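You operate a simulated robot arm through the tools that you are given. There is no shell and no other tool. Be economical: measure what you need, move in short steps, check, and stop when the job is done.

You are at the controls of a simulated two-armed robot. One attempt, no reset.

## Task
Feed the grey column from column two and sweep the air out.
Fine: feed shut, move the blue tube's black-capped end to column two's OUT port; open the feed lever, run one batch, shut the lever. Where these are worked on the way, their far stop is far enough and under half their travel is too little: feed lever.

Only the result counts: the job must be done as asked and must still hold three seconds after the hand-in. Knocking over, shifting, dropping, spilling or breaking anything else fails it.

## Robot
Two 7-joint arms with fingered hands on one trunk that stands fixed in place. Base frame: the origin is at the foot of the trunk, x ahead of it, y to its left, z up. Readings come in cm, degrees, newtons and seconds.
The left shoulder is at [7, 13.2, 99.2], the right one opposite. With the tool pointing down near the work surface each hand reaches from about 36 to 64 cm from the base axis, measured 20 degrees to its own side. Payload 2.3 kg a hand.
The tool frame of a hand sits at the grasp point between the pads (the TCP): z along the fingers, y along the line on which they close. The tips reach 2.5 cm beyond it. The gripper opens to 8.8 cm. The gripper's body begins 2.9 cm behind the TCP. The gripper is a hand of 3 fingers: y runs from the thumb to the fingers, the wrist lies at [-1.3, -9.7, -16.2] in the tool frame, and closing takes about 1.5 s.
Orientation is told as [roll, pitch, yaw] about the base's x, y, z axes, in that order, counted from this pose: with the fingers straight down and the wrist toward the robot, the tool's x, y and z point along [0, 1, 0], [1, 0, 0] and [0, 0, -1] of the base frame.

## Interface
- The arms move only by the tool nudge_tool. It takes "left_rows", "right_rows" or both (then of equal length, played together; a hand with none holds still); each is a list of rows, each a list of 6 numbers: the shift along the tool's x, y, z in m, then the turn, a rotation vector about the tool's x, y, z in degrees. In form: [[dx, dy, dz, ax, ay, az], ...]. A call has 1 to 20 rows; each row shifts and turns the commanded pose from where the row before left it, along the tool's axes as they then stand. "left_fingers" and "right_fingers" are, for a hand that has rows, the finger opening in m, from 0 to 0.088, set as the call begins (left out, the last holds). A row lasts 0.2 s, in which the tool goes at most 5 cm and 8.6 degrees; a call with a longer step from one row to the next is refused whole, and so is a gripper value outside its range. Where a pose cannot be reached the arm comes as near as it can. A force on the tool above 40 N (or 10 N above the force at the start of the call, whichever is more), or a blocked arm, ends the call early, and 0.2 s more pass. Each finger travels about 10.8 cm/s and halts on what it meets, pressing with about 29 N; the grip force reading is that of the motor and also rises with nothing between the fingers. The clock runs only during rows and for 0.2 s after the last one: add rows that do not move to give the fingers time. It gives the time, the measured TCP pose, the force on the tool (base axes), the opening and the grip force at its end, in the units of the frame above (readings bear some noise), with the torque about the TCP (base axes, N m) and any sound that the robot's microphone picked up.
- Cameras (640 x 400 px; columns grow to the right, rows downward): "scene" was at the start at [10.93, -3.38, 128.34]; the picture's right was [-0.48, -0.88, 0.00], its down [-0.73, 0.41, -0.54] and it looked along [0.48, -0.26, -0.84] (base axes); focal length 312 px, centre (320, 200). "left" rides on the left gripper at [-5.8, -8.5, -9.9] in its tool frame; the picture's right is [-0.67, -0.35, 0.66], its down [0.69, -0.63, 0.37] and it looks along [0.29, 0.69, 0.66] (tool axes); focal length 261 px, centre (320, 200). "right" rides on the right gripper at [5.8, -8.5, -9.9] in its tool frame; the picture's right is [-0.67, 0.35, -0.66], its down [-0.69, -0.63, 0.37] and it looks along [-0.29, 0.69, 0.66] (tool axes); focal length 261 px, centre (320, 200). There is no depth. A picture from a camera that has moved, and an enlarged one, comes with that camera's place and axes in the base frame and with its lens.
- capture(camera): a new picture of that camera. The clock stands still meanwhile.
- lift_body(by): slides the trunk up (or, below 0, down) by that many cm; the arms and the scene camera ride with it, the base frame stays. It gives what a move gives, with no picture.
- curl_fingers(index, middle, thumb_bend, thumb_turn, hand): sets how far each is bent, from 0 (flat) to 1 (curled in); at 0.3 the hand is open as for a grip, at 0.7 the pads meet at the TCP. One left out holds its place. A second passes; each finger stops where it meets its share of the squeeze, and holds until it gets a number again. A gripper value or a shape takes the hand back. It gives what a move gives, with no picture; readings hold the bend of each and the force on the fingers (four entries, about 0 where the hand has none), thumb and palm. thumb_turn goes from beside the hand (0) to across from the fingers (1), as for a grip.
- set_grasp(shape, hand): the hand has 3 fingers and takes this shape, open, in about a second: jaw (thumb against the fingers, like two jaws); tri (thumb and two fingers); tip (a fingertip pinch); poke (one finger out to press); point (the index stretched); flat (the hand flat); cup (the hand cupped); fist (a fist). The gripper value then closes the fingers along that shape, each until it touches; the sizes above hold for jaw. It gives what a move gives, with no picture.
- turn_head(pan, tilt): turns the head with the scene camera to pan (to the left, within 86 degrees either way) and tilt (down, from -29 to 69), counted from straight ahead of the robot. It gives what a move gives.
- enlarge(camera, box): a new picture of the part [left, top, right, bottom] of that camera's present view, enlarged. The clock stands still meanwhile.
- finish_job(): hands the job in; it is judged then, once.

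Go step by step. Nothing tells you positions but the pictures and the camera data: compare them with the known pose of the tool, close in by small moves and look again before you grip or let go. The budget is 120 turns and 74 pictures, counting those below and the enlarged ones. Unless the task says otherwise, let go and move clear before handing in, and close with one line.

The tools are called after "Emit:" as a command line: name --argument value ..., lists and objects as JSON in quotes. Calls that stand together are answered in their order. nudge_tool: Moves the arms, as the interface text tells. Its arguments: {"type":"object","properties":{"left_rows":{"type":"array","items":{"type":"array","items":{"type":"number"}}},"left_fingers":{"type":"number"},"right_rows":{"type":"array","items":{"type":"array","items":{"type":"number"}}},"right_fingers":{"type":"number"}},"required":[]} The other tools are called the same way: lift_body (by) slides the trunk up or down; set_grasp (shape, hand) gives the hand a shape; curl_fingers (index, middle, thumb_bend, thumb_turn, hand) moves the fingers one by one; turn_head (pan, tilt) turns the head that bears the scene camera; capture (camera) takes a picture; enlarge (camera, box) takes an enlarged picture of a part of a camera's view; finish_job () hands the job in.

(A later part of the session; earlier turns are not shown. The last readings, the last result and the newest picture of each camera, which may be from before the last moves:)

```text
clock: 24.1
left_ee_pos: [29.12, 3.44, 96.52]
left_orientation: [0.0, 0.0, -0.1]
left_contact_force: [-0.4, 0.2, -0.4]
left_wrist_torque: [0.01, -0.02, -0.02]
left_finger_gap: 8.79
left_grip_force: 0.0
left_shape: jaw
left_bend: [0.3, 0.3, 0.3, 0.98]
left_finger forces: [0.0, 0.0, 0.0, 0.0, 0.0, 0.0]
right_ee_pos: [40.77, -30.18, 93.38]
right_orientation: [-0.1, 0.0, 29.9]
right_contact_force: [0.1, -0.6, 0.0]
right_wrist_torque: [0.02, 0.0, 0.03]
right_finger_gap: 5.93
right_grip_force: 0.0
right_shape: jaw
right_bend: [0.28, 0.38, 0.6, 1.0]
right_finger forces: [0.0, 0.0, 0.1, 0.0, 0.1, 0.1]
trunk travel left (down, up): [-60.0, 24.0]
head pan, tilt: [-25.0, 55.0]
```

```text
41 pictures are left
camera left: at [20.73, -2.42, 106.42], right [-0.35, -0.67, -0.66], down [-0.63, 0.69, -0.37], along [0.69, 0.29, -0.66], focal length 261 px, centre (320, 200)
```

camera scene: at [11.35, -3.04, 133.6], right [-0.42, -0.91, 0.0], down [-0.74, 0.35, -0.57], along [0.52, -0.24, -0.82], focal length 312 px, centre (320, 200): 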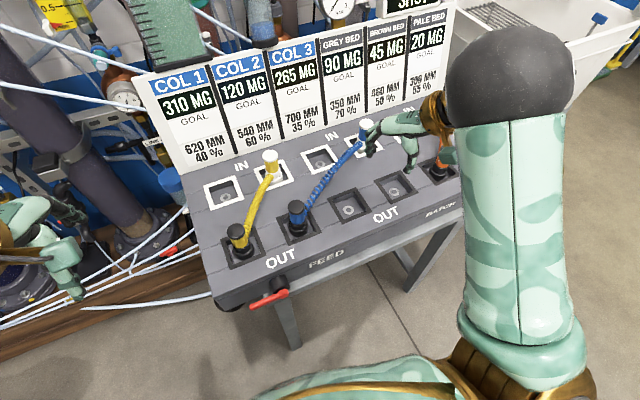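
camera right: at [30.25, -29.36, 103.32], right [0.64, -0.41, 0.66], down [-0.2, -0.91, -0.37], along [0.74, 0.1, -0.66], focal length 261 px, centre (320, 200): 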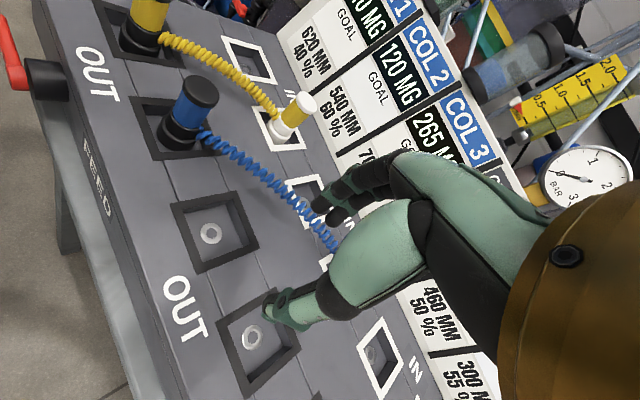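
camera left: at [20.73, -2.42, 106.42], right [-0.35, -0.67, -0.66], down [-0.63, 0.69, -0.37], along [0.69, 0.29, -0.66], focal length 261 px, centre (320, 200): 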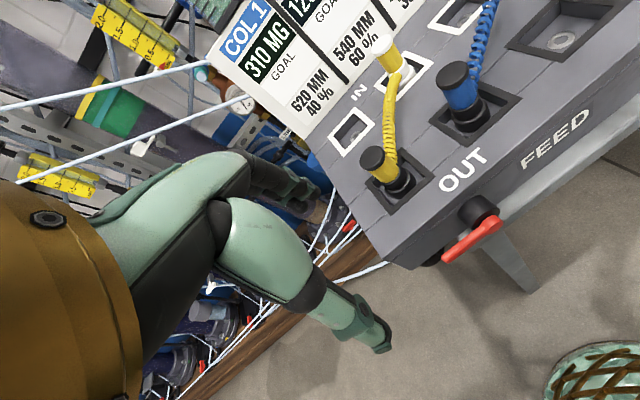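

The lever pivot is at about [32.5, -5.1, 72.9] and its tip at about [32.7, 1.8, 72.9]. It lies horizontal, pointing left, and turns about an x axis, so I'll use the closed fingers of the left hand as a peg tilted forward through its plane. First I'll raise the trunk and orient the hand.

Emit:
lift_body --by 14

Emit:
nudge_tool --left_rows '[[0, 0, 0, 0, 0, 8.2], [0, 0, 0, 0, 0, 8.2], [0, 0, 0, 0, 0, 8.2], [0, 0, 0, 0, 0, 8.2], [0, 0, 0, 0, 0, 8.2], [0, 0, 0, 0, 0, 8.2], [0, 0, 0, 0, 0, 8.2], [0, 0, 0, 0, 0, 8.2], [0, 0, 0, 0, 0, 8.2], [0, 0, 0, 0, 0, 8.2], [0, 0, 0, 0, 0, 8.0], [0, 0, 0, 0, 0, 0], [0, 0, 0, 0, 0, 0]]' --left_fingers 0.0

```text
clock: 25.7
left_ee_pos: [29.32, 3.47, 110.58]
left_orientation: [0.0, 0.0, 0.0]
left_contact_force: [0.5, -0.3, -0.5]
left_wrist_torque: [-0.03, 0.0, 0.03]
left_finger_gap: 8.79
left_grip_force: 0.1
left_shape: jaw
left_bend: [0.3, 0.3, 0.3, 0.98]
left_finger forces: [0.0, 0.0, 0.0, 0.1, 0.1, 0.1]
right_ee_pos: [40.57, -30.18, 107.27]
right_orientation: [0.0, 0.1, 30.0]
right_contact_force: [0.5, -0.3, 0.2]
right_wrist_torque: [0.01, -0.01, 0.03]
right_finger_gap: 5.99
right_grip_force: 0.1
right_shape: jaw
right_bend: [0.28, 0.38, 0.6, 1.0]
right_finger forces: [0.1, 0.0, 0.1, 0.1, 0.0, 0.0]
trunk travel left (down, up): [-74.0, 10.0]
head pan, tilt: [-25.0, 55.0]
```

```text
clock: 28.5
left_ee_pos: [28.37, 2.73, 110.45]
left_orientation: [2.2, 2.2, -83.7]
left_contact_force: [0.2, 1.4, 0.6]
left_wrist_torque: [0.01, 0.0, 0.0]
left_finger_gap: 0.0
left_grip_force: 28.7
left_shape: jaw
left_bend: [0.7, 0.7, 0.37, 1.0]
left_finger forces: [0.0, 0.2, 0.0, 0.0, 0.0, 0.0]
left hand out of reach, approached as far as the arm can: row 10, 11
right_ee_pos: [40.71, -30.18, 107.39]
right_orientation: [-0.1, 0.0, 29.9]
right_contact_force: [0.3, -0.5, 0.0]
right_wrist_torque: [0.03, 0.05, 0.03]
right_finger_gap: 5.96
right_grip_force: 0.1
right_shape: jaw
right_bend: [0.28, 0.38, 0.6, 1.0]
right_finger forces: [0.0, 0.1, 0.1, 0.1, 0.1, 0.1]
trunk travel left (down, up): [-74.0, 10.0]
head pan, tilt: [-25.0, 55.0]
```

It's reached the yaw with a small residual due to folding. I'll lower the hand in front of the console, away from the lever, and then tilt it.

Emit:
nudge_tool --left_rows '[[-0.005, 0, 0.04, 0, 0, 0], [-0.005, 0, 0.04, 0, 0, 0], [0, 0, 0.04, 0, 0, 0], [0, 0, 0.04, 0, 0, 0], [0, 0, 0.03, 0, 0, 0], [0, 0, 0, 0, 0, 0]]'

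Emit:
nudge_tool --left_rows '[[0, 0, 0, 0, 8.3, 0], [0, 0, 0, 0, 8.3, 0], [0, 0, 0, 0, 8.3, 0], [0, 0, 0, 0, 8.3, 0], [0, 0, 0, 0, 8.3, 0], [0, 0, 0, 0, 0, 0]]'

Emit:
capture --camera "left"

Emit:
capture --camera "scene"

```text
clock: 29.9
left_ee_pos: [27.99, 3.41, 92.48]
left_orientation: [2.1, 2.3, -83.6]
left_contact_force: [0.1, -0.3, -0.1]
left_wrist_torque: [0.02, 0.02, -0.02]
left_finger_gap: 0.0
left_grip_force: 28.3
left_shape: jaw
left_bend: [0.7, 0.7, 0.37, 1.0]
left_finger forces: [0.0, 0.0, 0.0, 0.1, 0.0, 0.0]
left hand out of reach, approached as far as the arm can: row 1
right_ee_pos: [40.71, -30.27, 107.36]
right_orientation: [0.0, -0.1, 29.9]
right_contact_force: [0.2, -0.2, -0.3]
right_wrist_torque: [0.03, 0.01, 0.02]
right_finger_gap: 5.96
right_grip_force: 0.1
right_shape: jaw
right_bend: [0.28, 0.38, 0.6, 1.0]
right_finger forces: [0.1, 0.1, 0.0, 0.0, 0.0, 0.0]
trunk travel left (down, up): [-74.0, 10.0]
head pan, tilt: [-25.0, 55.0]
```

```text
clock: 31.3
left_ee_pos: [28.41, 3.21, 92.21]
left_orientation: [43.6, 2.3, -83.6]
left_contact_force: [-0.8, -0.4, -0.7]
left_wrist_torque: [0.01, -0.03, 0.02]
left_finger_gap: 0.01
left_grip_force: 29.4
left_shape: jaw
left_bend: [0.7, 0.7, 0.37, 1.0]
left_finger forces: [0.0, 0.1, 0.0, 0.0, 0.1, 0.1]
left hand out of reach, approached as far as the arm can: row 4
right_ee_pos: [40.59, -30.08, 107.46]
right_orientation: [0.0, -0.1, 30.0]
right_contact_force: [-0.2, 0.7, -0.3]
right_wrist_torque: [-0.03, 0.0, 0.03]
right_finger_gap: 5.92
right_grip_force: 0.1
right_shape: jaw
right_bend: [0.28, 0.38, 0.6, 1.0]
right_finger forces: [0.0, 0.0, 0.0, 0.0, 0.1, 0.0]
trunk travel left (down, up): [-74.0, 10.0]
head pan, tilt: [-25.0, 55.0]
```

```text
40 pictures are left
camera left: at [16.44, 10.21, 95.69], right [-0.08, 0.38, -0.92], down [0.67, 0.7, 0.23], along [0.73, -0.6, -0.31], focal length 261 px, centre (320, 200)
```

left: 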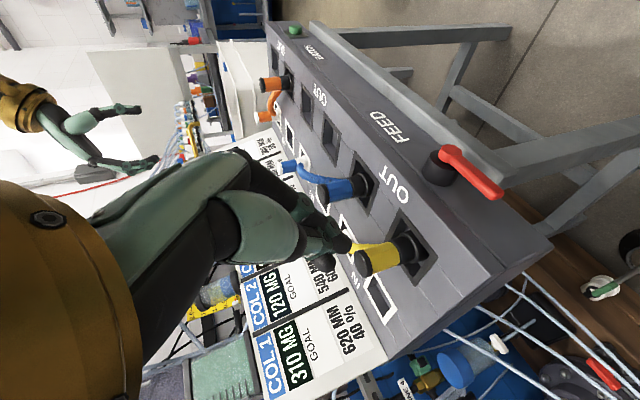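

```text
39 pictures are left
camera scene: at [11.36, -2.9, 147.59], right [-0.42, -0.91, 0.0], down [-0.74, 0.35, -0.57], along [0.52, -0.24, -0.82], focal length 312 px, centre (320, 200)
```

scene: 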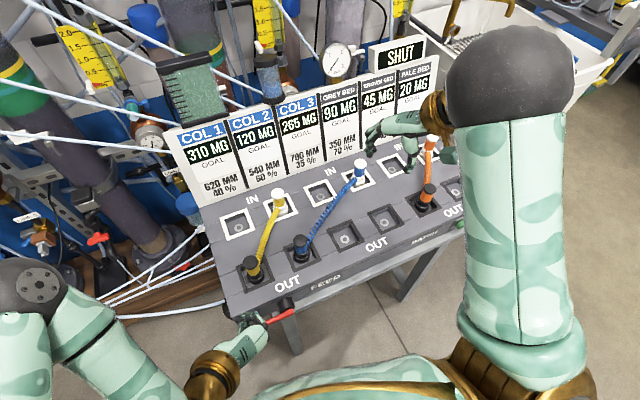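

The SHUT sign and the lever are unchanged, and the peg hand is tilted about 44° forward. I'll lower it just left of the lever's tip, below lever height.

Emit:
nudge_tool --left_rows '[[-0.0233, -0.005, 0.0315, 0, 0, 0], [-0.0233, -0.005, 0.0315, 0, 0, 0], [-0.0233, -0.005, 0.0315, 0, 0, 0], [-0.0233, -0.005, 0.0315, 0, 0, 0], [-0.0233, -0.005, 0.0315, 0, 0, 0], [0, 0, 0, 0, 0, 0]]'

Emit:
capture --camera "left"

Emit:
enlarge --camera "scene" --box '[180, 240, 380, 365]'

```text
clock: 32.7
left_ee_pos: [30.27, 6.83, 72.96]
left_orientation: [43.6, 2.4, -83.6]
left_contact_force: [0.0, -0.5, -0.6]
left_wrist_torque: [0.02, -0.01, 0.03]
left_finger_gap: 0.0
left_grip_force: 29.5
left_shape: jaw
left_bend: [0.7, 0.7, 0.37, 1.0]
left_finger forces: [0.0, 0.1, 0.1, 0.0, 0.0, 0.1]
right_ee_pos: [40.59, -30.23, 107.39]
right_orientation: [-0.1, 0.0, 30.0]
right_contact_force: [-0.2, -0.2, -0.1]
right_wrist_torque: [0.0, -0.01, 0.01]
right_finger_gap: 5.97
right_grip_force: 0.1
right_shape: jaw
right_bend: [0.28, 0.38, 0.6, 1.0]
right_finger forces: [0.0, 0.0, 0.1, 0.0, 0.1, 0.0]
trunk travel left (down, up): [-74.0, 10.0]
head pan, tilt: [-25.0, 55.0]
```

```text
38 pictures are left
camera left: at [18.41, 13.77, 76.51], right [-0.08, 0.38, -0.92], down [0.68, 0.7, 0.23], along [0.73, -0.6, -0.31], focal length 261 px, centre (320, 200)
```

left: 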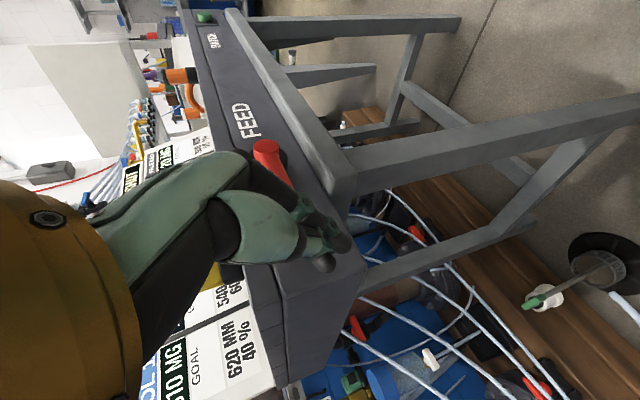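

```text
3.20 times, centred on (280, 302) of scene
camera zoom: at [11.34, -3.06, 147.59], right [-0.42, -0.91, 0.0], down [-0.74, 0.35, -0.57], along [0.52, -0.24, -0.82], focal length 1000 px, centre (448, -128)
```

zoom: 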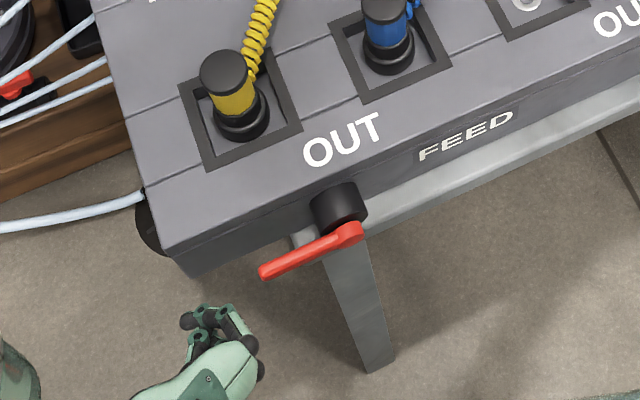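

The peg is well clear of the lever. I'll drop it another 5 cm and slide under the lever toward -y.

Emit:
nudge_tool --left_rows '[[-0.0145, 0, 0.02, 0, 0, 0], [-0.0145, 0, 0.02, 0, 0, 0], [0, 0.02, 0, 0, 0, 0], [0, 0.02, 0, 0, 0, 0], [0, 0.02, 0, 0, 0, 0], [0, 0, 0, 0, 0, 0]]'

Emit:
enlarge --camera "scene" --box '[180, 240, 380, 365]'

Emit:
capture --camera "left"

```text
clock: 34.1
left_ee_pos: [31.68, 1.07, 67.85]
left_orientation: [43.7, 2.3, -83.6]
left_contact_force: [-0.5, 0.1, 0.4]
left_wrist_torque: [0.02, 0.01, 0.0]
left_finger_gap: 0.0
left_grip_force: 29.1
left_shape: jaw
left_bend: [0.7, 0.7, 0.74, 1.0]
left_finger forces: [0.0, 0.1, 0.0, 0.0, 0.1, 0.1]
right_ee_pos: [40.67, -30.2, 107.41]
right_orientation: [0.1, 0.0, 30.0]
right_contact_force: [-0.4, -0.5, 0.2]
right_wrist_torque: [0.0, 0.02, 0.01]
right_finger_gap: 5.98
right_grip_force: 0.2
right_shape: jaw
right_bend: [0.28, 0.38, 0.6, 1.0]
right_finger forces: [0.0, 0.0, 0.0, 0.0, 0.0, 0.1]
trunk travel left (down, up): [-74.0, 10.0]
head pan, tilt: [-25.0, 55.0]
```

```text
3.20 times, centred on (280, 302) of scene
camera zoom: at [11.36, -3.04, 147.59], right [-0.42, -0.91, 0.0], down [-0.74, 0.35, -0.57], along [0.52, -0.24, -0.82], focal length 1000 px, centre (448, -128)
```

zoom: 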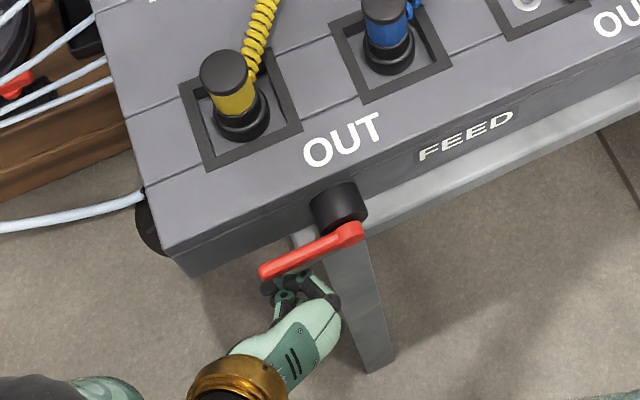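

```text
35 pictures are left
camera left: at [19.72, 8.03, 71.37], right [-0.08, 0.38, -0.92], down [0.67, 0.7, 0.23], along [0.73, -0.6, -0.31], focal length 261 px, centre (320, 200)
```

left: 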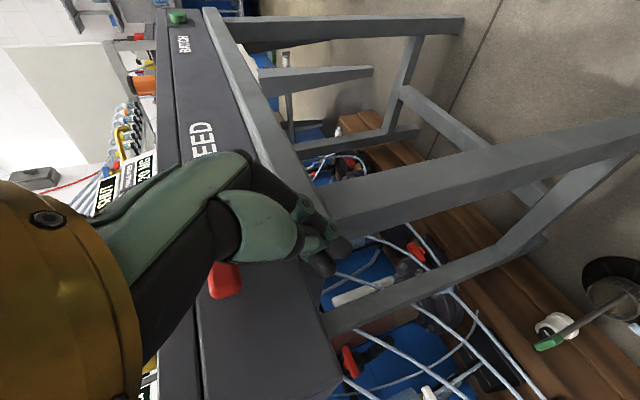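

The fingers are under the lever, so I'll lift gently and watch the force.

Emit:
nudge_tool --left_rows '[[0.0055, 0, -0.0058, 0, 0, 0], [0.0055, 0, -0.0058, 0, 0, 0], [0.0055, 0, -0.0058, 0, 0, 0], [0.0055, 0, -0.0058, 0, 0, 0]]'

Emit:
enlarge --camera "scene" --box '[180, 240, 380, 365]'

```text
clock: 35.1
left_ee_pos: [31.48, 1.03, 71.01]
left_orientation: [43.5, 2.4, -83.7]
left_contact_force: [-6.1, 0.1, -4.2]
left_wrist_torque: [0.08, -0.04, -0.13]
left_finger_gap: 0.02
left_grip_force: 29.0
left_shape: jaw
left_bend: [0.7, 0.7, 0.74, 1.0]
left_finger forces: [0.0, 0.0, 0.0, 0.1, 0.0, 0.0]
right_ee_pos: [40.54, -30.27, 107.41]
right_orientation: [0.0, -0.1, 30.0]
right_contact_force: [1.4, -0.7, 0.0]
right_wrist_torque: [0.03, 0.0, 0.01]
right_finger_gap: 5.97
right_grip_force: 0.1
right_shape: jaw
right_bend: [0.28, 0.38, 0.6, 1.0]
right_finger forces: [0.0, 0.0, 0.1, 0.1, 0.0, 0.0]
trunk travel left (down, up): [-74.0, 10.0]
head pan, tilt: [-25.0, 55.0]
```

```text
3.20 times, centred on (280, 302) of scene
camera zoom: at [11.17, -3.06, 147.6], right [-0.42, -0.91, 0.0], down [-0.74, 0.35, -0.57], along [0.52, -0.24, -0.82], focal length 1000 px, centre (448, -128)
```

zoom: 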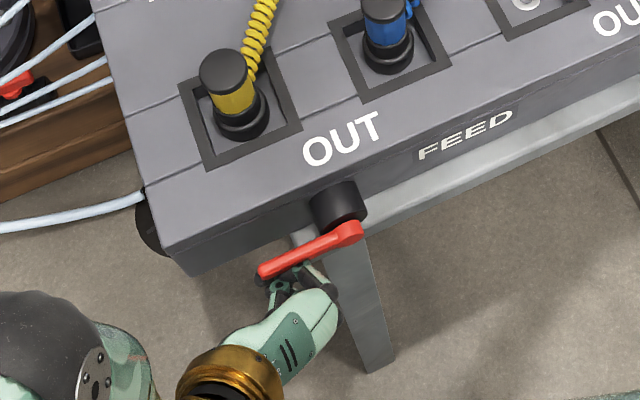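

Contact is starting at about 7 N, so I'll keep lifting in small steps.

Emit:
nudge_tool --left_rows '[[0.0035, 0, -0.0036, 0, 0, 0], [0.0035, 0, -0.0036, 0, 0, 0], [0.0035, 0, -0.0036, 0, 0, 0], [0.0035, 0, -0.0036, 0, 0, 0]]'

Emit:
enlarge --camera "scene" --box '[180, 240, 380, 365]'

```text
clock: 36.1
left_ee_pos: [31.44, 0.86, 73.1]
left_orientation: [43.7, 2.3, -83.6]
left_contact_force: [-11.2, -0.9, -6.0]
left_wrist_torque: [0.07, -0.03, -0.22]
left_finger_gap: 0.0
left_grip_force: 29.2
left_shape: jaw
left_bend: [0.7, 0.7, 0.74, 1.0]
left_finger forces: [0.1, 21.3, 0.0, 0.0, 0.0, 0.0]
right_ee_pos: [40.43, -30.11, 107.32]
right_orientation: [-0.1, -0.2, 30.0]
right_contact_force: [-0.2, -0.1, 0.1]
right_wrist_torque: [0.0, -0.02, 0.02]
right_finger_gap: 5.98
right_grip_force: 0.0
right_shape: jaw
right_bend: [0.28, 0.38, 0.6, 1.0]
right_finger forces: [0.1, 0.0, 0.1, 0.1, 0.0, 0.1]
trunk travel left (down, up): [-74.0, 10.0]
head pan, tilt: [-25.0, 55.0]
```

```text
3.20 times, centred on (280, 302) of scene
camera zoom: at [11.02, -3.03, 147.62], right [-0.42, -0.91, 0.0], down [-0.74, 0.35, -0.58], along [0.52, -0.24, -0.82], focal length 1000 px, centre (448, -128)
```

zoom: 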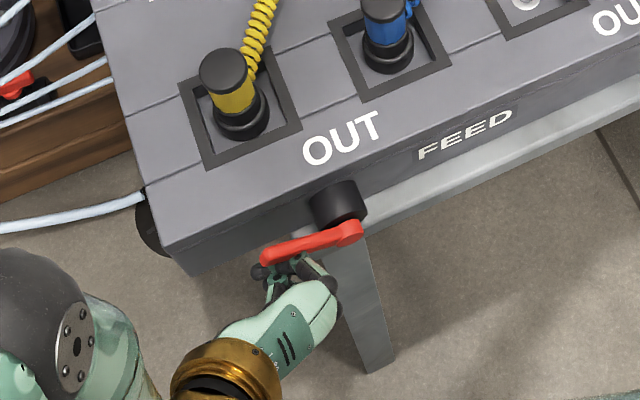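

The lever is swinging up at about 12 N, so up is the opening direction. I'll follow the arc.

Emit:
nudge_tool --left_rows '[[0.0053, 0.0019, -0.0055, 0, 0, 0], [0.0053, 0.0019, -0.0055, 0, 0, 0], [0.0053, 0.0019, -0.0055, 0, 0, 0], [0.0047, 0.0053, -0.0049, 0, 0, 0], [0.0047, 0.0053, -0.0049, 0, 0, 0], [0.0047, 0.0053, -0.0049, 0, 0, 0]]'

Emit:
enlarge --camera "scene" --box '[180, 220, 380, 345]'

```text
clock: 37.5
left_ee_pos: [31.62, -1.37, 77.48]
left_orientation: [43.7, 2.2, -83.6]
left_contact_force: [-15.0, 4.3, -3.8]
left_wrist_torque: [0.04, -0.15, -0.3]
left_finger_gap: 0.02
left_grip_force: 29.1
left_shape: jaw
left_bend: [0.7, 0.7, 0.75, 1.0]
left_finger forces: [0.0, 22.6, 0.1, 0.1, 0.1, 0.1]
right_ee_pos: [40.25, -30.13, 107.6]
right_orientation: [-0.1, -0.1, 30.0]
right_contact_force: [0.3, -0.3, 0.1]
right_wrist_torque: [0.0, 0.03, -0.01]
right_finger_gap: 5.98
right_grip_force: 0.0
right_shape: jaw
right_bend: [0.28, 0.38, 0.6, 1.0]
right_finger forces: [0.1, 0.1, 0.0, 0.0, 0.0, 0.1]
trunk travel left (down, up): [-74.0, 10.0]
head pan, tilt: [-25.0, 55.0]
```

```text
3.20 times, centred on (280, 282) of scene
camera zoom: at [10.81, -2.9, 147.64], right [-0.42, -0.91, 0.0], down [-0.74, 0.35, -0.58], along [0.52, -0.24, -0.82], focal length 1000 px, centre (448, -64)
```

zoom: 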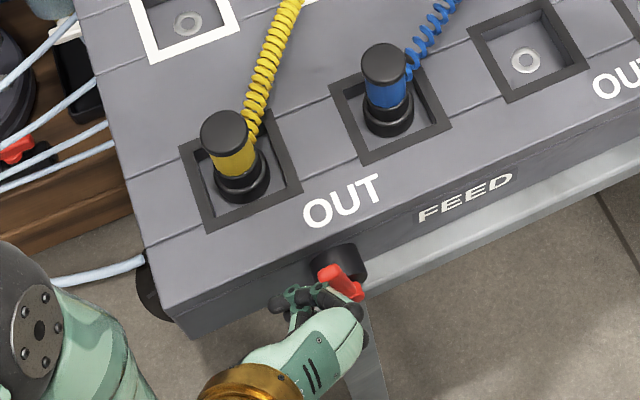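

The lever is at about 65°. I'll continue to vertical and on to its stop.

Emit:
nudge_tool --left_rows '[[0.0027, 0.0077, -0.0028, 0, 0, 0], [0.0027, 0.0077, -0.0028, 0, 0, 0], [0.0027, 0.0077, -0.0028, 0, 0, 0], [0, 0.005, 0, 0, 0, 0], [0, 0.004, 0, 0, 0, 0]]'

Emit:
capture --camera "scene"

Emit:
enlarge --camera "scene" --box '[180, 220, 380, 345]'

```text
clock: 38.5
left_ee_pos: [31.52, -3.25, 78.25]
left_orientation: [43.2, 2.7, -83.6]
left_contact_force: [-20.0, 29.9, 6.7]
left_wrist_torque: [-0.08, -0.3, 0.12]
left_finger_gap: 0.02
left_grip_force: 28.8
left_shape: jaw
left_bend: [0.7, 0.7, 0.37, 1.0]
left_finger forces: [0.1, 44.6, 0.0, 0.1, 36.6, 0.0]
right_ee_pos: [39.93, -29.75, 107.94]
right_orientation: [-0.6, -0.1, 29.8]
right_contact_force: [0.5, -0.8, 0.9]
right_wrist_torque: [0.0, -0.02, 0.02]
right_finger_gap: 5.99
right_grip_force: 0.1
right_shape: jaw
right_bend: [0.28, 0.38, 0.6, 1.0]
right_finger forces: [0.0, 0.0, 0.0, 0.0, 0.0, 0.0]
trunk travel left (down, up): [-74.0, 10.0]
head pan, tilt: [-25.0, 55.0]
stopped in row 4 (left hand): the force on the tool passed its limit at 42 N (the readings are from after the stop); the commanded pose is now the measured one
```

```text
31 pictures are left
camera scene: at [10.44, -2.0, 147.73], right [-0.42, -0.91, 0.0], down [-0.74, 0.34, -0.58], along [0.53, -0.25, -0.81], focal length 312 px, centre (320, 200)
```

scene: 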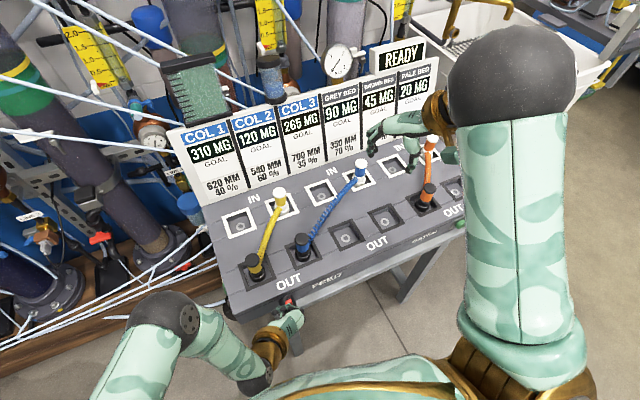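

```text
3.20 times, centred on (280, 282) of scene
camera zoom: at [10.44, -2.0, 147.73], right [-0.42, -0.91, 0.0], down [-0.74, 0.34, -0.58], along [0.53, -0.25, -0.81], focal length 1000 px, centre (448, -64)
```

zoom: 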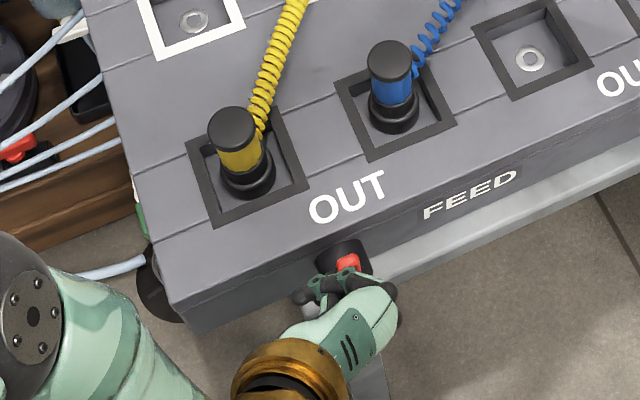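

The sign now says READY and the lever is against its stop, so the feed is open. I'll withdraw the left hand from the lever, keeping clear of it.

Emit:
nudge_tool --left_rows '[[0, -0.02, 0, 0, 0, 0], [0, -0.03, 0, 0, 0, 0], [0, -0.03, 0, 0, 0, 0], [-0.02, 0, -0.02, 0, 0, 0], [0, 0, 0, 0, 0, 0]]'

Emit:
capture --camera "left"

Emit:
enlarge --camera "scene" --box '[230, 210, 390, 310]'

Emit:
turn_head --pan -50 --tilt 55

Emit:
capture --camera "scene"

```text
clock: 39.7
left_ee_pos: [28.43, 3.69, 78.56]
left_orientation: [43.2, 2.7, -83.6]
left_contact_force: [0.2, -0.1, -0.3]
left_wrist_torque: [0.02, -0.02, -0.02]
left_finger_gap: 0.0
left_grip_force: 29.0
left_shape: jaw
left_bend: [0.7, 0.7, 0.76, 1.0]
left_finger forces: [0.0, 0.0, 0.0, 0.1, 0.0, 0.0]
right_ee_pos: [40.73, -30.4, 107.37]
right_orientation: [0.0, 0.0, 29.8]
right_contact_force: [0.0, 0.1, -0.5]
right_wrist_torque: [-0.02, -0.01, 0.0]
right_finger_gap: 5.97
right_grip_force: 0.0
right_shape: jaw
right_bend: [0.28, 0.38, 0.6, 1.0]
right_finger forces: [0.0, 0.0, 0.0, 0.0, 0.0, 0.0]
trunk travel left (down, up): [-74.0, 10.0]
head pan, tilt: [-25.0, 55.0]
```

```text
29 pictures are left
camera left: at [16.51, 10.62, 82.31], right [-0.08, 0.39, -0.92], down [0.68, 0.7, 0.23], along [0.73, -0.6, -0.32], focal length 261 px, centre (320, 200)
```

left: 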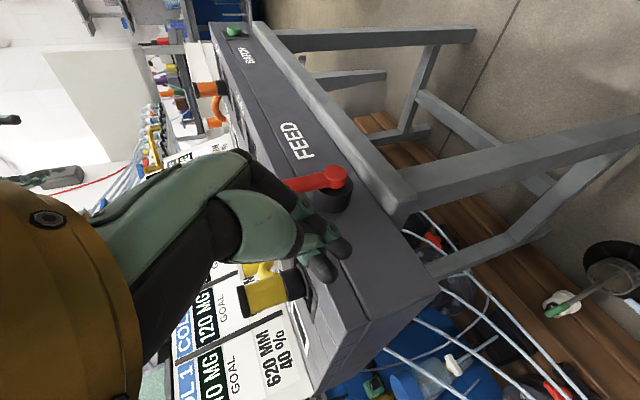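

```text
4.00 times, centred on (310, 260) of scene
camera zoom: at [11.4, -3.01, 147.59], right [-0.42, -0.91, 0.0], down [-0.74, 0.35, -0.57], along [0.52, -0.24, -0.82], focal length 1250 px, centre (360, -40)
```

zoom: 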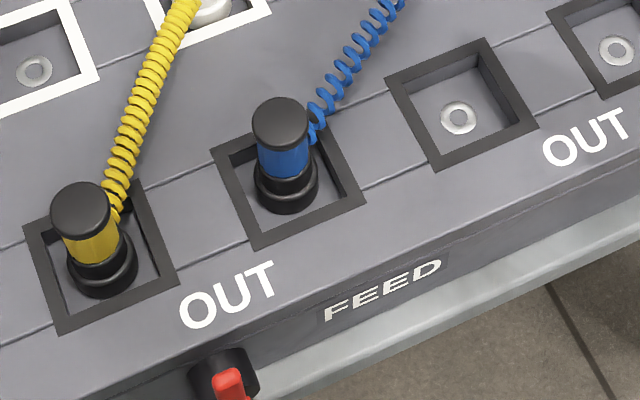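

```text
clock: 40.6
left_ee_pos: [28.42, 3.6, 78.74]
left_orientation: [43.3, 2.8, -83.5]
left_contact_force: [0.4, -0.5, 0.0]
left_wrist_torque: [0.03, -0.02, -0.02]
left_finger_gap: 0.0
left_grip_force: 28.6
left_shape: jaw
left_bend: [0.7, 0.7, 0.76, 1.0]
left_finger forces: [0.0, 0.1, 0.1, 0.1, 0.0, 0.0]
right_ee_pos: [40.73, -30.33, 107.51]
right_orientation: [0.0, 0.0, 29.9]
right_contact_force: [-0.2, 0.0, -0.1]
right_wrist_torque: [0.0, 0.02, -0.02]
right_finger_gap: 6.0
right_grip_force: 0.0
right_shape: jaw
right_bend: [0.28, 0.38, 0.6, 1.0]
right_finger forces: [0.1, 0.0, 0.0, 0.0, 0.0, 0.0]
trunk travel left (down, up): [-74.0, 10.0]
head pan, tilt: [-50.0, 55.0]
```

```text
27 pictures are left
camera scene: at [9.45, -5.52, 147.59], right [-0.77, -0.64, 0.0], down [-0.53, 0.63, -0.57], along [0.37, -0.44, -0.82], focal length 312 px, centre (320, 200)
```

scene: 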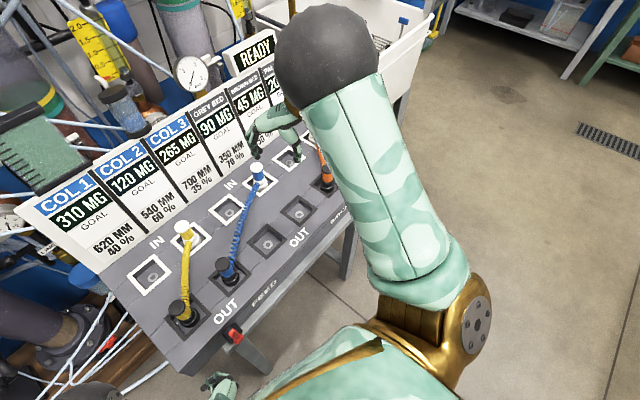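

The lever stands vertical and the sign reads READY. I'll raise the left hand clear and swing the right hand out in front of the console's right end, toward the green batch button at about [35.6, -59, 70.5].

Emit:
nudge_tool --left_rows '[[0.0193, 0, -0.0202, 0, 0, 0], [0.0193, 0, -0.0202, 0, 0, 0], [0.0193, 0, -0.0202, 0, 0, 0], [0.0193, 0, -0.0202, 0, 0, 0], [0.0193, 0, -0.0202, 0, 0, 0], [0, 0, 0, 0, 0, 0]]' --right_rows '[[-0.0128, -0.0367, 0, 0, 0, 0], [-0.0128, -0.0367, 0, 0, 0, 0], [-0.0128, -0.0367, 0, 0, 0, 0], [-0.0128, -0.0367, 0, 0, 0, 0], [-0.0128, -0.0367, 0, 0, 0, 0], [0, 0, 0, 0, 0, 0]]'

Emit:
nudge_tool --right_rows '[[0, 0, 0, 0, 0, 8.3], [0, 0, 0, 0, 0, 8.3], [0, 0, 0, 0, 0, 8.3], [0, 0, 0, 0, 0, 8.3], [0, 0, 0, 0, 0, 8.3], [0, 0, 0, 0, 0, 8.3], [0, 0, 0, 0, 0, 8.3], [0, 0, 0, 0, 0, 8.3], [0, 0, 0, 0, 0, 8.3], [0, 0, 0, 0, 0, 0]]'

Emit:
lift_body --by -14

Emit:
set_grasp --hand "right" --shape "poke"

Emit:
capture --camera "right"

Emit:
capture --camera "scene"

```text
clock: 42.0
left_ee_pos: [28.58, 3.06, 92.48]
left_orientation: [43.2, 3.0, -83.6]
left_contact_force: [0.8, 0.2, 0.3]
left_wrist_torque: [-0.01, -0.01, -0.01]
left_finger_gap: 0.01
left_grip_force: 29.2
left_shape: jaw
left_bend: [0.7, 0.7, 0.76, 1.0]
left_finger forces: [0.0, 0.0, 0.0, 0.0, 0.0, 0.0]
right_ee_pos: [27.78, -45.0, 107.55]
right_orientation: [0.0, 0.1, 29.8]
right_contact_force: [0.3, 1.5, -0.7]
right_wrist_torque: [-0.01, -0.01, 0.0]
right_finger_gap: 6.0
right_grip_force: 0.0
right_shape: jaw
right_bend: [0.28, 0.38, 0.6, 1.0]
right_finger forces: [0.0, 0.1, 0.0, 0.0, 0.0, 0.0]
trunk travel left (down, up): [-74.0, 10.0]
head pan, tilt: [-50.0, 55.0]
```

```text
clock: 44.2
left_ee_pos: [28.55, 2.89, 92.5]
left_orientation: [43.4, 2.8, -83.7]
left_contact_force: [-1.0, -0.4, 0.0]
left_wrist_torque: [0.02, 0.01, -0.03]
left_finger_gap: 0.0
left_grip_force: 28.6
left_shape: jaw
left_bend: [0.7, 0.7, 0.76, 1.0]
left_finger forces: [0.0, 0.0, 0.1, 0.0, 0.0, 0.0]
right_ee_pos: [27.79, -44.99, 107.44]
right_orientation: [0.0, 0.0, -45.0]
right_contact_force: [-0.7, 0.6, 0.0]
right_wrist_torque: [0.02, 0.0, -0.02]
right_finger_gap: 5.96
right_grip_force: 0.0
right_shape: jaw
right_bend: [0.28, 0.38, 0.6, 1.0]
right_finger forces: [0.0, 0.1, 0.0, 0.0, 0.0, 0.0]
trunk travel left (down, up): [-74.0, 10.0]
head pan, tilt: [-50.0, 55.0]
```

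```text
clock: 45.9
left_ee_pos: [28.61, 2.96, 78.54]
left_orientation: [43.3, 2.8, -83.6]
left_contact_force: [0.0, -0.5, 0.3]
left_wrist_torque: [0.01, -0.03, -0.02]
left_finger_gap: 0.0
left_grip_force: 29.2
left_shape: jaw
left_bend: [0.7, 0.7, 0.76, 1.0]
left_finger forces: [0.0, 0.0, 0.0, 0.0, 0.0, 0.0]
right_ee_pos: [27.92, -45.07, 93.35]
right_orientation: [0.0, -0.1, -44.9]
right_contact_force: [-0.2, -0.3, 0.2]
right_wrist_torque: [-0.01, -0.04, -0.01]
right_finger_gap: 5.98
right_grip_force: 0.0
right_shape: jaw
right_bend: [0.28, 0.38, 0.6, 1.0]
right_finger forces: [0.0, 0.1, 0.1, 0.0, 0.0, 0.0]
trunk travel left (down, up): [-60.0, 24.0]
head pan, tilt: [-50.0, 55.0]
```

```text
clock: 46.8
left_ee_pos: [28.7, 3.02, 78.49]
left_orientation: [43.3, 2.9, -83.6]
left_contact_force: [0.4, 0.2, 0.3]
left_wrist_torque: [0.01, -0.03, 0.0]
left_finger_gap: 0.0
left_grip_force: 28.6
left_shape: jaw
left_bend: [0.7, 0.7, 0.76, 1.0]
left_finger forces: [0.1, 0.0, 0.0, 0.1, 0.0, 0.1]
right_ee_pos: [28.04, -44.99, 93.57]
right_orientation: [0.0, 0.0, -44.8]
right_contact_force: [0.0, 0.6, -0.2]
right_wrist_torque: [-0.01, 0.02, 0.04]
right_finger_gap: 0.0
right_grip_force: 0.1
right_shape: poke
right_bend: [0.7, 0.7, 1.0, 1.0]
right_finger forces: [0.1, 0.1, 0.0, 0.0, 0.1, 0.0]
trunk travel left (down, up): [-60.0, 24.0]
head pan, tilt: [-50.0, 55.0]
```

```text
26 pictures are left
camera right: at [25.8, -34.85, 103.32], right [-0.23, -0.72, 0.66], down [-0.93, -0.04, -0.37], along [0.29, -0.69, -0.66], focal length 261 px, centre (320, 200)
```

right: 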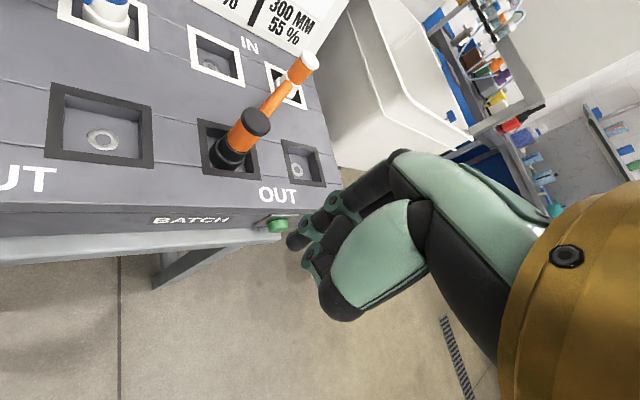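

```text
25 pictures are left
camera scene: at [9.45, -5.52, 133.59], right [-0.77, -0.64, 0.0], down [-0.53, 0.63, -0.57], along [0.37, -0.44, -0.82], focal length 312 px, centre (320, 200)
```

scene: 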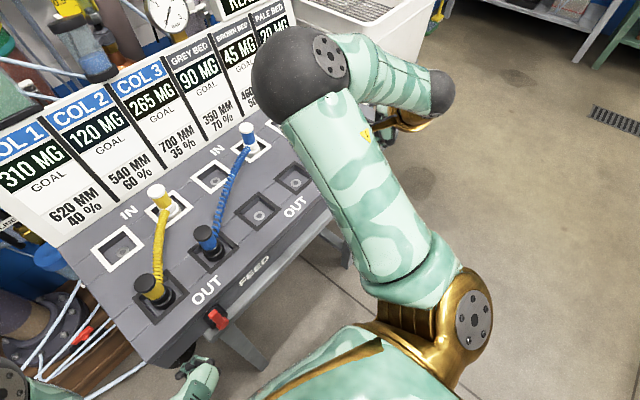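

The poke shape has two fingertips out. The button reads at about [35.5, -58.7, 70.2]. I'll tilt the hand 45° forward, then check.

Emit:
nudge_tool --right_rows '[[0, 0, 0, -7.5, 0, 0], [0, 0, 0, -7.5, 0, 0], [0, 0, 0, -7.5, 0, 0], [0, 0, 0, -7.5, 0, 0], [0, 0, 0, -7.5, 0, 0], [0, 0, 0, -7.5, 0, 0], [0, 0, 0, 0, 0, 0]]'

Emit:
capture --camera "right"

```text
clock: 48.4
left_ee_pos: [28.62, 3.01, 78.47]
left_orientation: [43.3, 2.7, -83.6]
left_contact_force: [-0.1, 0.1, 0.0]
left_wrist_torque: [-0.01, 0.01, 0.0]
left_finger_gap: 0.0
left_grip_force: 29.0
left_shape: jaw
left_bend: [0.7, 0.7, 0.76, 1.0]
left_finger forces: [0.1, 0.0, 0.0, 0.1, 0.0, 0.1]
right_ee_pos: [28.36, -45.94, 93.23]
right_orientation: [-0.1, -45.1, -44.8]
right_contact_force: [-0.6, 0.0, 0.0]
right_wrist_torque: [0.01, -0.01, -0.01]
right_finger_gap: 0.0
right_grip_force: 0.0
right_shape: poke
right_bend: [0.7, 0.7, 1.0, 1.0]
right_finger forces: [0.0, 0.1, 0.1, 0.0, 0.0, 0.0]
right hand out of reach, approached as far as the arm can: row 4, 5
trunk travel left (down, up): [-60.0, 24.0]
head pan, tilt: [-50.0, 55.0]
```

```text
24 pictures are left
camera right: at [23.01, -32.49, 94.21], right [-0.63, -0.32, 0.71], down [-0.62, -0.36, -0.7], along [0.48, -0.88, 0.03], focal length 261 px, centre (320, 200)
```

right: 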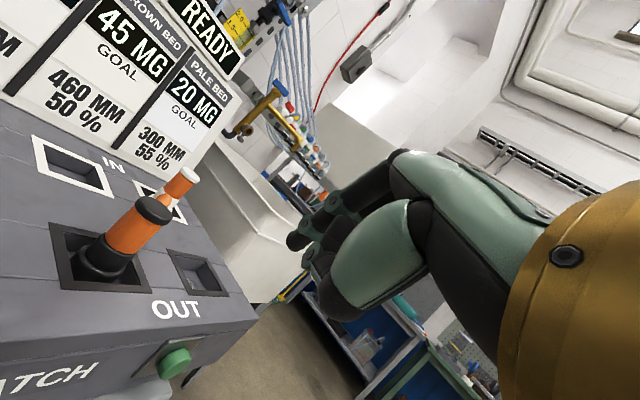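

Combining all the views, the button sits at about [34.7, -56.6, 73.1]. I'll bring the fingertips about 3 cm in front of it.

Emit:
nudge_tool --right_rows '[[-0.0107, -0.0114, 0.0257, 0, 0, 0], [-0.0107, -0.0114, 0.0257, 0, 0, 0], [-0.0107, -0.0114, 0.0257, 0, 0, 0], [-0.0107, -0.0114, 0.0257, 0, 0, 0], [-0.0107, -0.0114, 0.0257, 0, 0, 0], [-0.0107, -0.0114, 0.0257, 0, 0, 0], [-0.0107, -0.0114, 0.0257, 0, 0, 0], [0, 0, 0, 0, 0, 0]]'

Emit:
capture --camera "right"

Emit:
turn_head --pan -60 --tilt 50

Emit:
capture --camera "scene"

```text
clock: 50.1
left_ee_pos: [28.65, 3.03, 78.64]
left_orientation: [43.4, 2.7, -83.5]
left_contact_force: [-0.2, 0.2, 0.2]
left_wrist_torque: [-0.01, -0.02, 0.0]
left_finger_gap: 0.0
left_grip_force: 29.3
left_shape: jaw
left_bend: [0.7, 0.7, 0.76, 1.0]
left_finger forces: [0.0, 0.0, 0.0, 0.0, 0.0, 0.0]
right_ee_pos: [27.93, -56.23, 74.95]
right_orientation: [0.0, -45.0, -45.0]
right_contact_force: [0.1, 0.1, -0.3]
right_wrist_torque: [0.06, 0.0, 0.01]
right_finger_gap: 0.01
right_grip_force: 0.0
right_shape: poke
right_bend: [0.7, 0.7, 1.0, 1.0]
right_finger forces: [0.1, 0.0, 0.0, 0.1, 0.1, 0.0]
trunk travel left (down, up): [-60.0, 24.0]
head pan, tilt: [-50.0, 55.0]
```

```text
23 pictures are left
camera right: at [22.67, -42.79, 75.92], right [-0.63, -0.32, 0.71], down [-0.62, -0.35, -0.7], along [0.48, -0.88, 0.02], focal length 261 px, centre (320, 200)
```

right: 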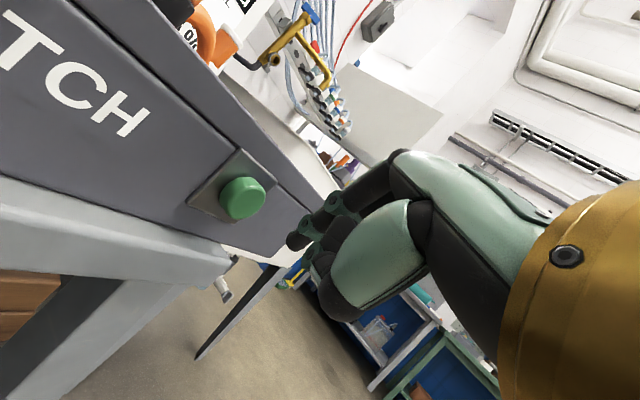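

```text
clock: 50.9
left_ee_pos: [28.61, 2.95, 78.56]
left_orientation: [43.3, 2.8, -83.6]
left_contact_force: [-0.2, 0.5, -0.2]
left_wrist_torque: [0.02, -0.02, 0.02]
left_finger_gap: 0.0
left_grip_force: 29.2
left_shape: jaw
left_bend: [0.7, 0.7, 0.76, 1.0]
left_finger forces: [0.0, 0.1, 0.0, 0.0, 0.1, 0.0]
right_ee_pos: [28.03, -56.12, 75.01]
right_orientation: [0.1, -45.0, -44.9]
right_contact_force: [-0.7, 0.5, -0.7]
right_wrist_torque: [-0.01, 0.02, 0.03]
right_finger_gap: 0.0
right_grip_force: 0.1
right_shape: poke
right_bend: [0.7, 0.7, 1.0, 1.0]
right_finger forces: [0.0, 0.0, 0.0, 0.0, 0.0, 0.1]
trunk travel left (down, up): [-60.0, 24.0]
head pan, tilt: [-60.0, 50.0]
```

```text
22 pictures are left
camera scene: at [8.66, -6.67, 134.24], right [-0.87, -0.5, 0.0], down [-0.38, 0.66, -0.64], along [0.32, -0.56, -0.77], focal length 312 px, centre (320, 200)
```

scene: 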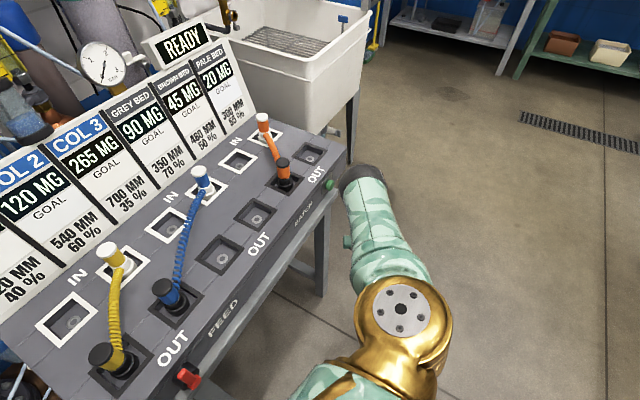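

A refined fix puts the button face at [35.3, -57.7, 72.3]. I'll close in so the leading fingertip is in front of it.

Emit:
nudge_tool --right_rows '[[0.007, 0.0068, 0.0132, 0, 0, 0], [0.007, 0.0068, 0.0132, 0, 0, 0], [0, 0, 0, 0, 0, 0]]'

Emit:
enlarge --camera "right" --box '[180, 140, 420, 320]'

Emit:
enlarge --camera "scene" --box '[280, 150, 420, 250]'

```text
clock: 51.7
left_ee_pos: [28.7, 2.87, 78.56]
left_orientation: [43.3, 2.8, -83.6]
left_contact_force: [1.3, 0.9, -0.1]
left_wrist_torque: [0.03, 0.01, 0.03]
left_finger_gap: 0.02
left_grip_force: 28.9
left_shape: jaw
left_bend: [0.7, 0.7, 0.76, 1.0]
left_finger forces: [0.0, 0.1, 0.1, 0.0, 0.1, 0.0]
right_ee_pos: [31.2, -57.11, 74.11]
right_orientation: [-0.1, -45.0, -44.9]
right_contact_force: [0.0, -0.5, 0.2]
right_wrist_torque: [0.04, 0.03, -0.02]
right_finger_gap: 0.0
right_grip_force: 0.0
right_shape: poke
right_bend: [0.7, 0.7, 1.0, 1.0]
right_finger forces: [0.1, 0.0, 0.0, 0.1, 0.0, 0.0]
trunk travel left (down, up): [-60.0, 24.0]
head pan, tilt: [-60.0, 50.0]
```

```text
2.22 times, centred on (300, 230) of right
camera zoom: at [25.77, -43.8, 74.99], right [-0.63, -0.32, 0.71], down [-0.62, -0.35, -0.7], along [0.48, -0.88, 0.02], focal length 579 px, centre (364, 133)
```

zoom: 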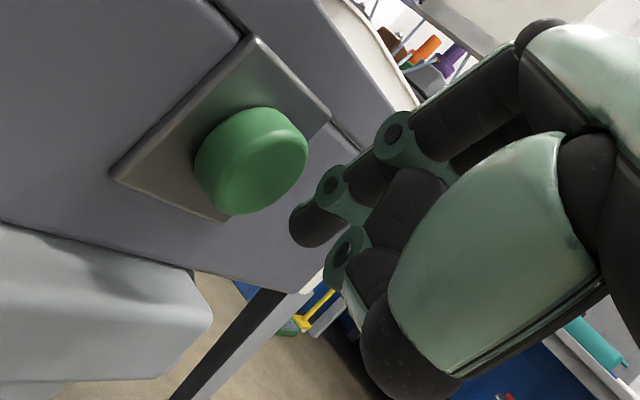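

```text
4.00 times, centred on (350, 200) of scene
camera zoom: at [8.64, -6.67, 134.24], right [-0.87, -0.5, 0.0], down [-0.38, 0.66, -0.64], along [0.32, -0.56, -0.77], focal length 1250 px, centre (200, 200)
```

zoom: 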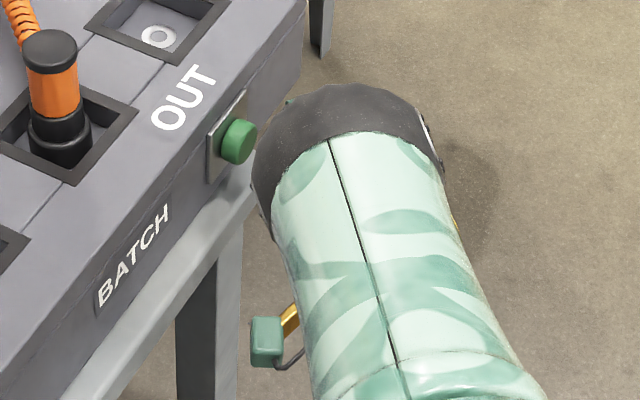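

The fingertip is lined up with the button. I'll press along +x in small steps.

Emit:
nudge_tool --right_rows '[[0.0042, 0.003, 0.003, 0, 0, 0], [0.0042, 0.003, 0.003, 0, 0, 0], [0.0042, 0.003, 0.003, 0, 0, 0], [0.0028, 0.002, 0.002, 0, 0, 0]]'

Emit:
enlarge --camera "right" --box '[180, 140, 420, 320]'

```text
clock: 52.7
left_ee_pos: [28.42, 2.94, 78.67]
left_orientation: [43.5, 2.8, -83.5]
left_contact_force: [0.0, -0.4, -0.4]
left_wrist_torque: [-0.02, 0.0, 0.02]
left_finger_gap: 0.0
left_grip_force: 29.2
left_shape: jaw
left_bend: [0.7, 0.7, 0.76, 1.0]
left_finger forces: [0.0, 0.0, 0.0, 0.0, 0.1, 0.1]
right_ee_pos: [33.01, -57.17, 73.98]
right_orientation: [0.0, -44.9, -45.1]
right_contact_force: [-9.1, 0.1, 0.2]
right_wrist_torque: [0.03, 0.17, -0.08]
right_finger_gap: 0.0
right_grip_force: 0.1
right_shape: poke
right_bend: [0.7, 0.7, 1.0, 1.0]
right_finger forces: [10.4, 0.0, 0.0, 0.1, 0.1, 0.0]
trunk travel left (down, up): [-60.0, 24.0]
head pan, tilt: [-60.0, 50.0]
heard: click
```

```text
2.22 times, centred on (300, 230) of right
camera zoom: at [27.67, -43.87, 75.02], right [-0.63, -0.32, 0.71], down [-0.62, -0.35, -0.7], along [0.48, -0.88, 0.02], focal length 579 px, centre (364, 133)
```

zoom: 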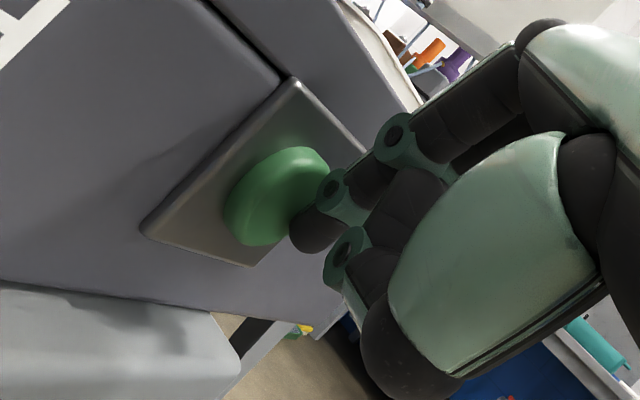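

A click was heard and the button went in. I'll withdraw along -x and read the sign.

Emit:
nudge_tool --right_rows '[[-0.0071, -0.005, -0.005, 0, 0, 0], [-0.0142, -0.01, -0.01, 0, 0, 0], [-0.0142, -0.01, -0.01, 0, 0, 0], [0, 0, 0, 0, 0, 0]]'

Emit:
capture --camera "scene"

```text
clock: 53.7
left_ee_pos: [28.69, 2.87, 78.56]
left_orientation: [43.2, 2.9, -83.5]
left_contact_force: [0.1, 0.3, 0.3]
left_wrist_torque: [0.01, -0.01, 0.02]
left_finger_gap: 0.0
left_grip_force: 28.5
left_shape: jaw
left_bend: [0.7, 0.7, 0.76, 1.0]
left_finger forces: [0.0, 0.0, 0.1, 0.0, 0.0, 0.1]
right_ee_pos: [28.31, -57.14, 74.03]
right_orientation: [0.0, -45.0, -44.9]
right_contact_force: [0.3, 0.1, 0.6]
right_wrist_torque: [0.02, 0.03, 0.02]
right_finger_gap: 0.0
right_grip_force: 0.1
right_shape: poke
right_bend: [0.7, 0.7, 1.0, 1.0]
right_finger forces: [0.1, 0.0, 0.0, 0.0, 0.0, 0.0]
trunk travel left (down, up): [-60.0, 24.0]
head pan, tilt: [-60.0, 50.0]
```

```text
18 pictures are left
camera scene: at [8.7, -6.65, 134.24], right [-0.87, -0.5, 0.0], down [-0.38, 0.66, -0.64], along [0.32, -0.56, -0.77], focal length 312 px, centre (320, 200)
```

scene: 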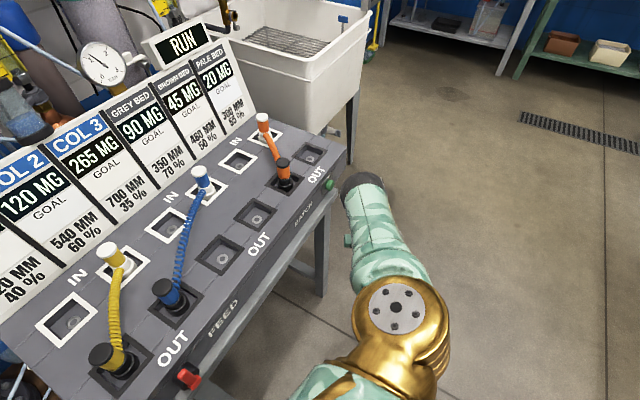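

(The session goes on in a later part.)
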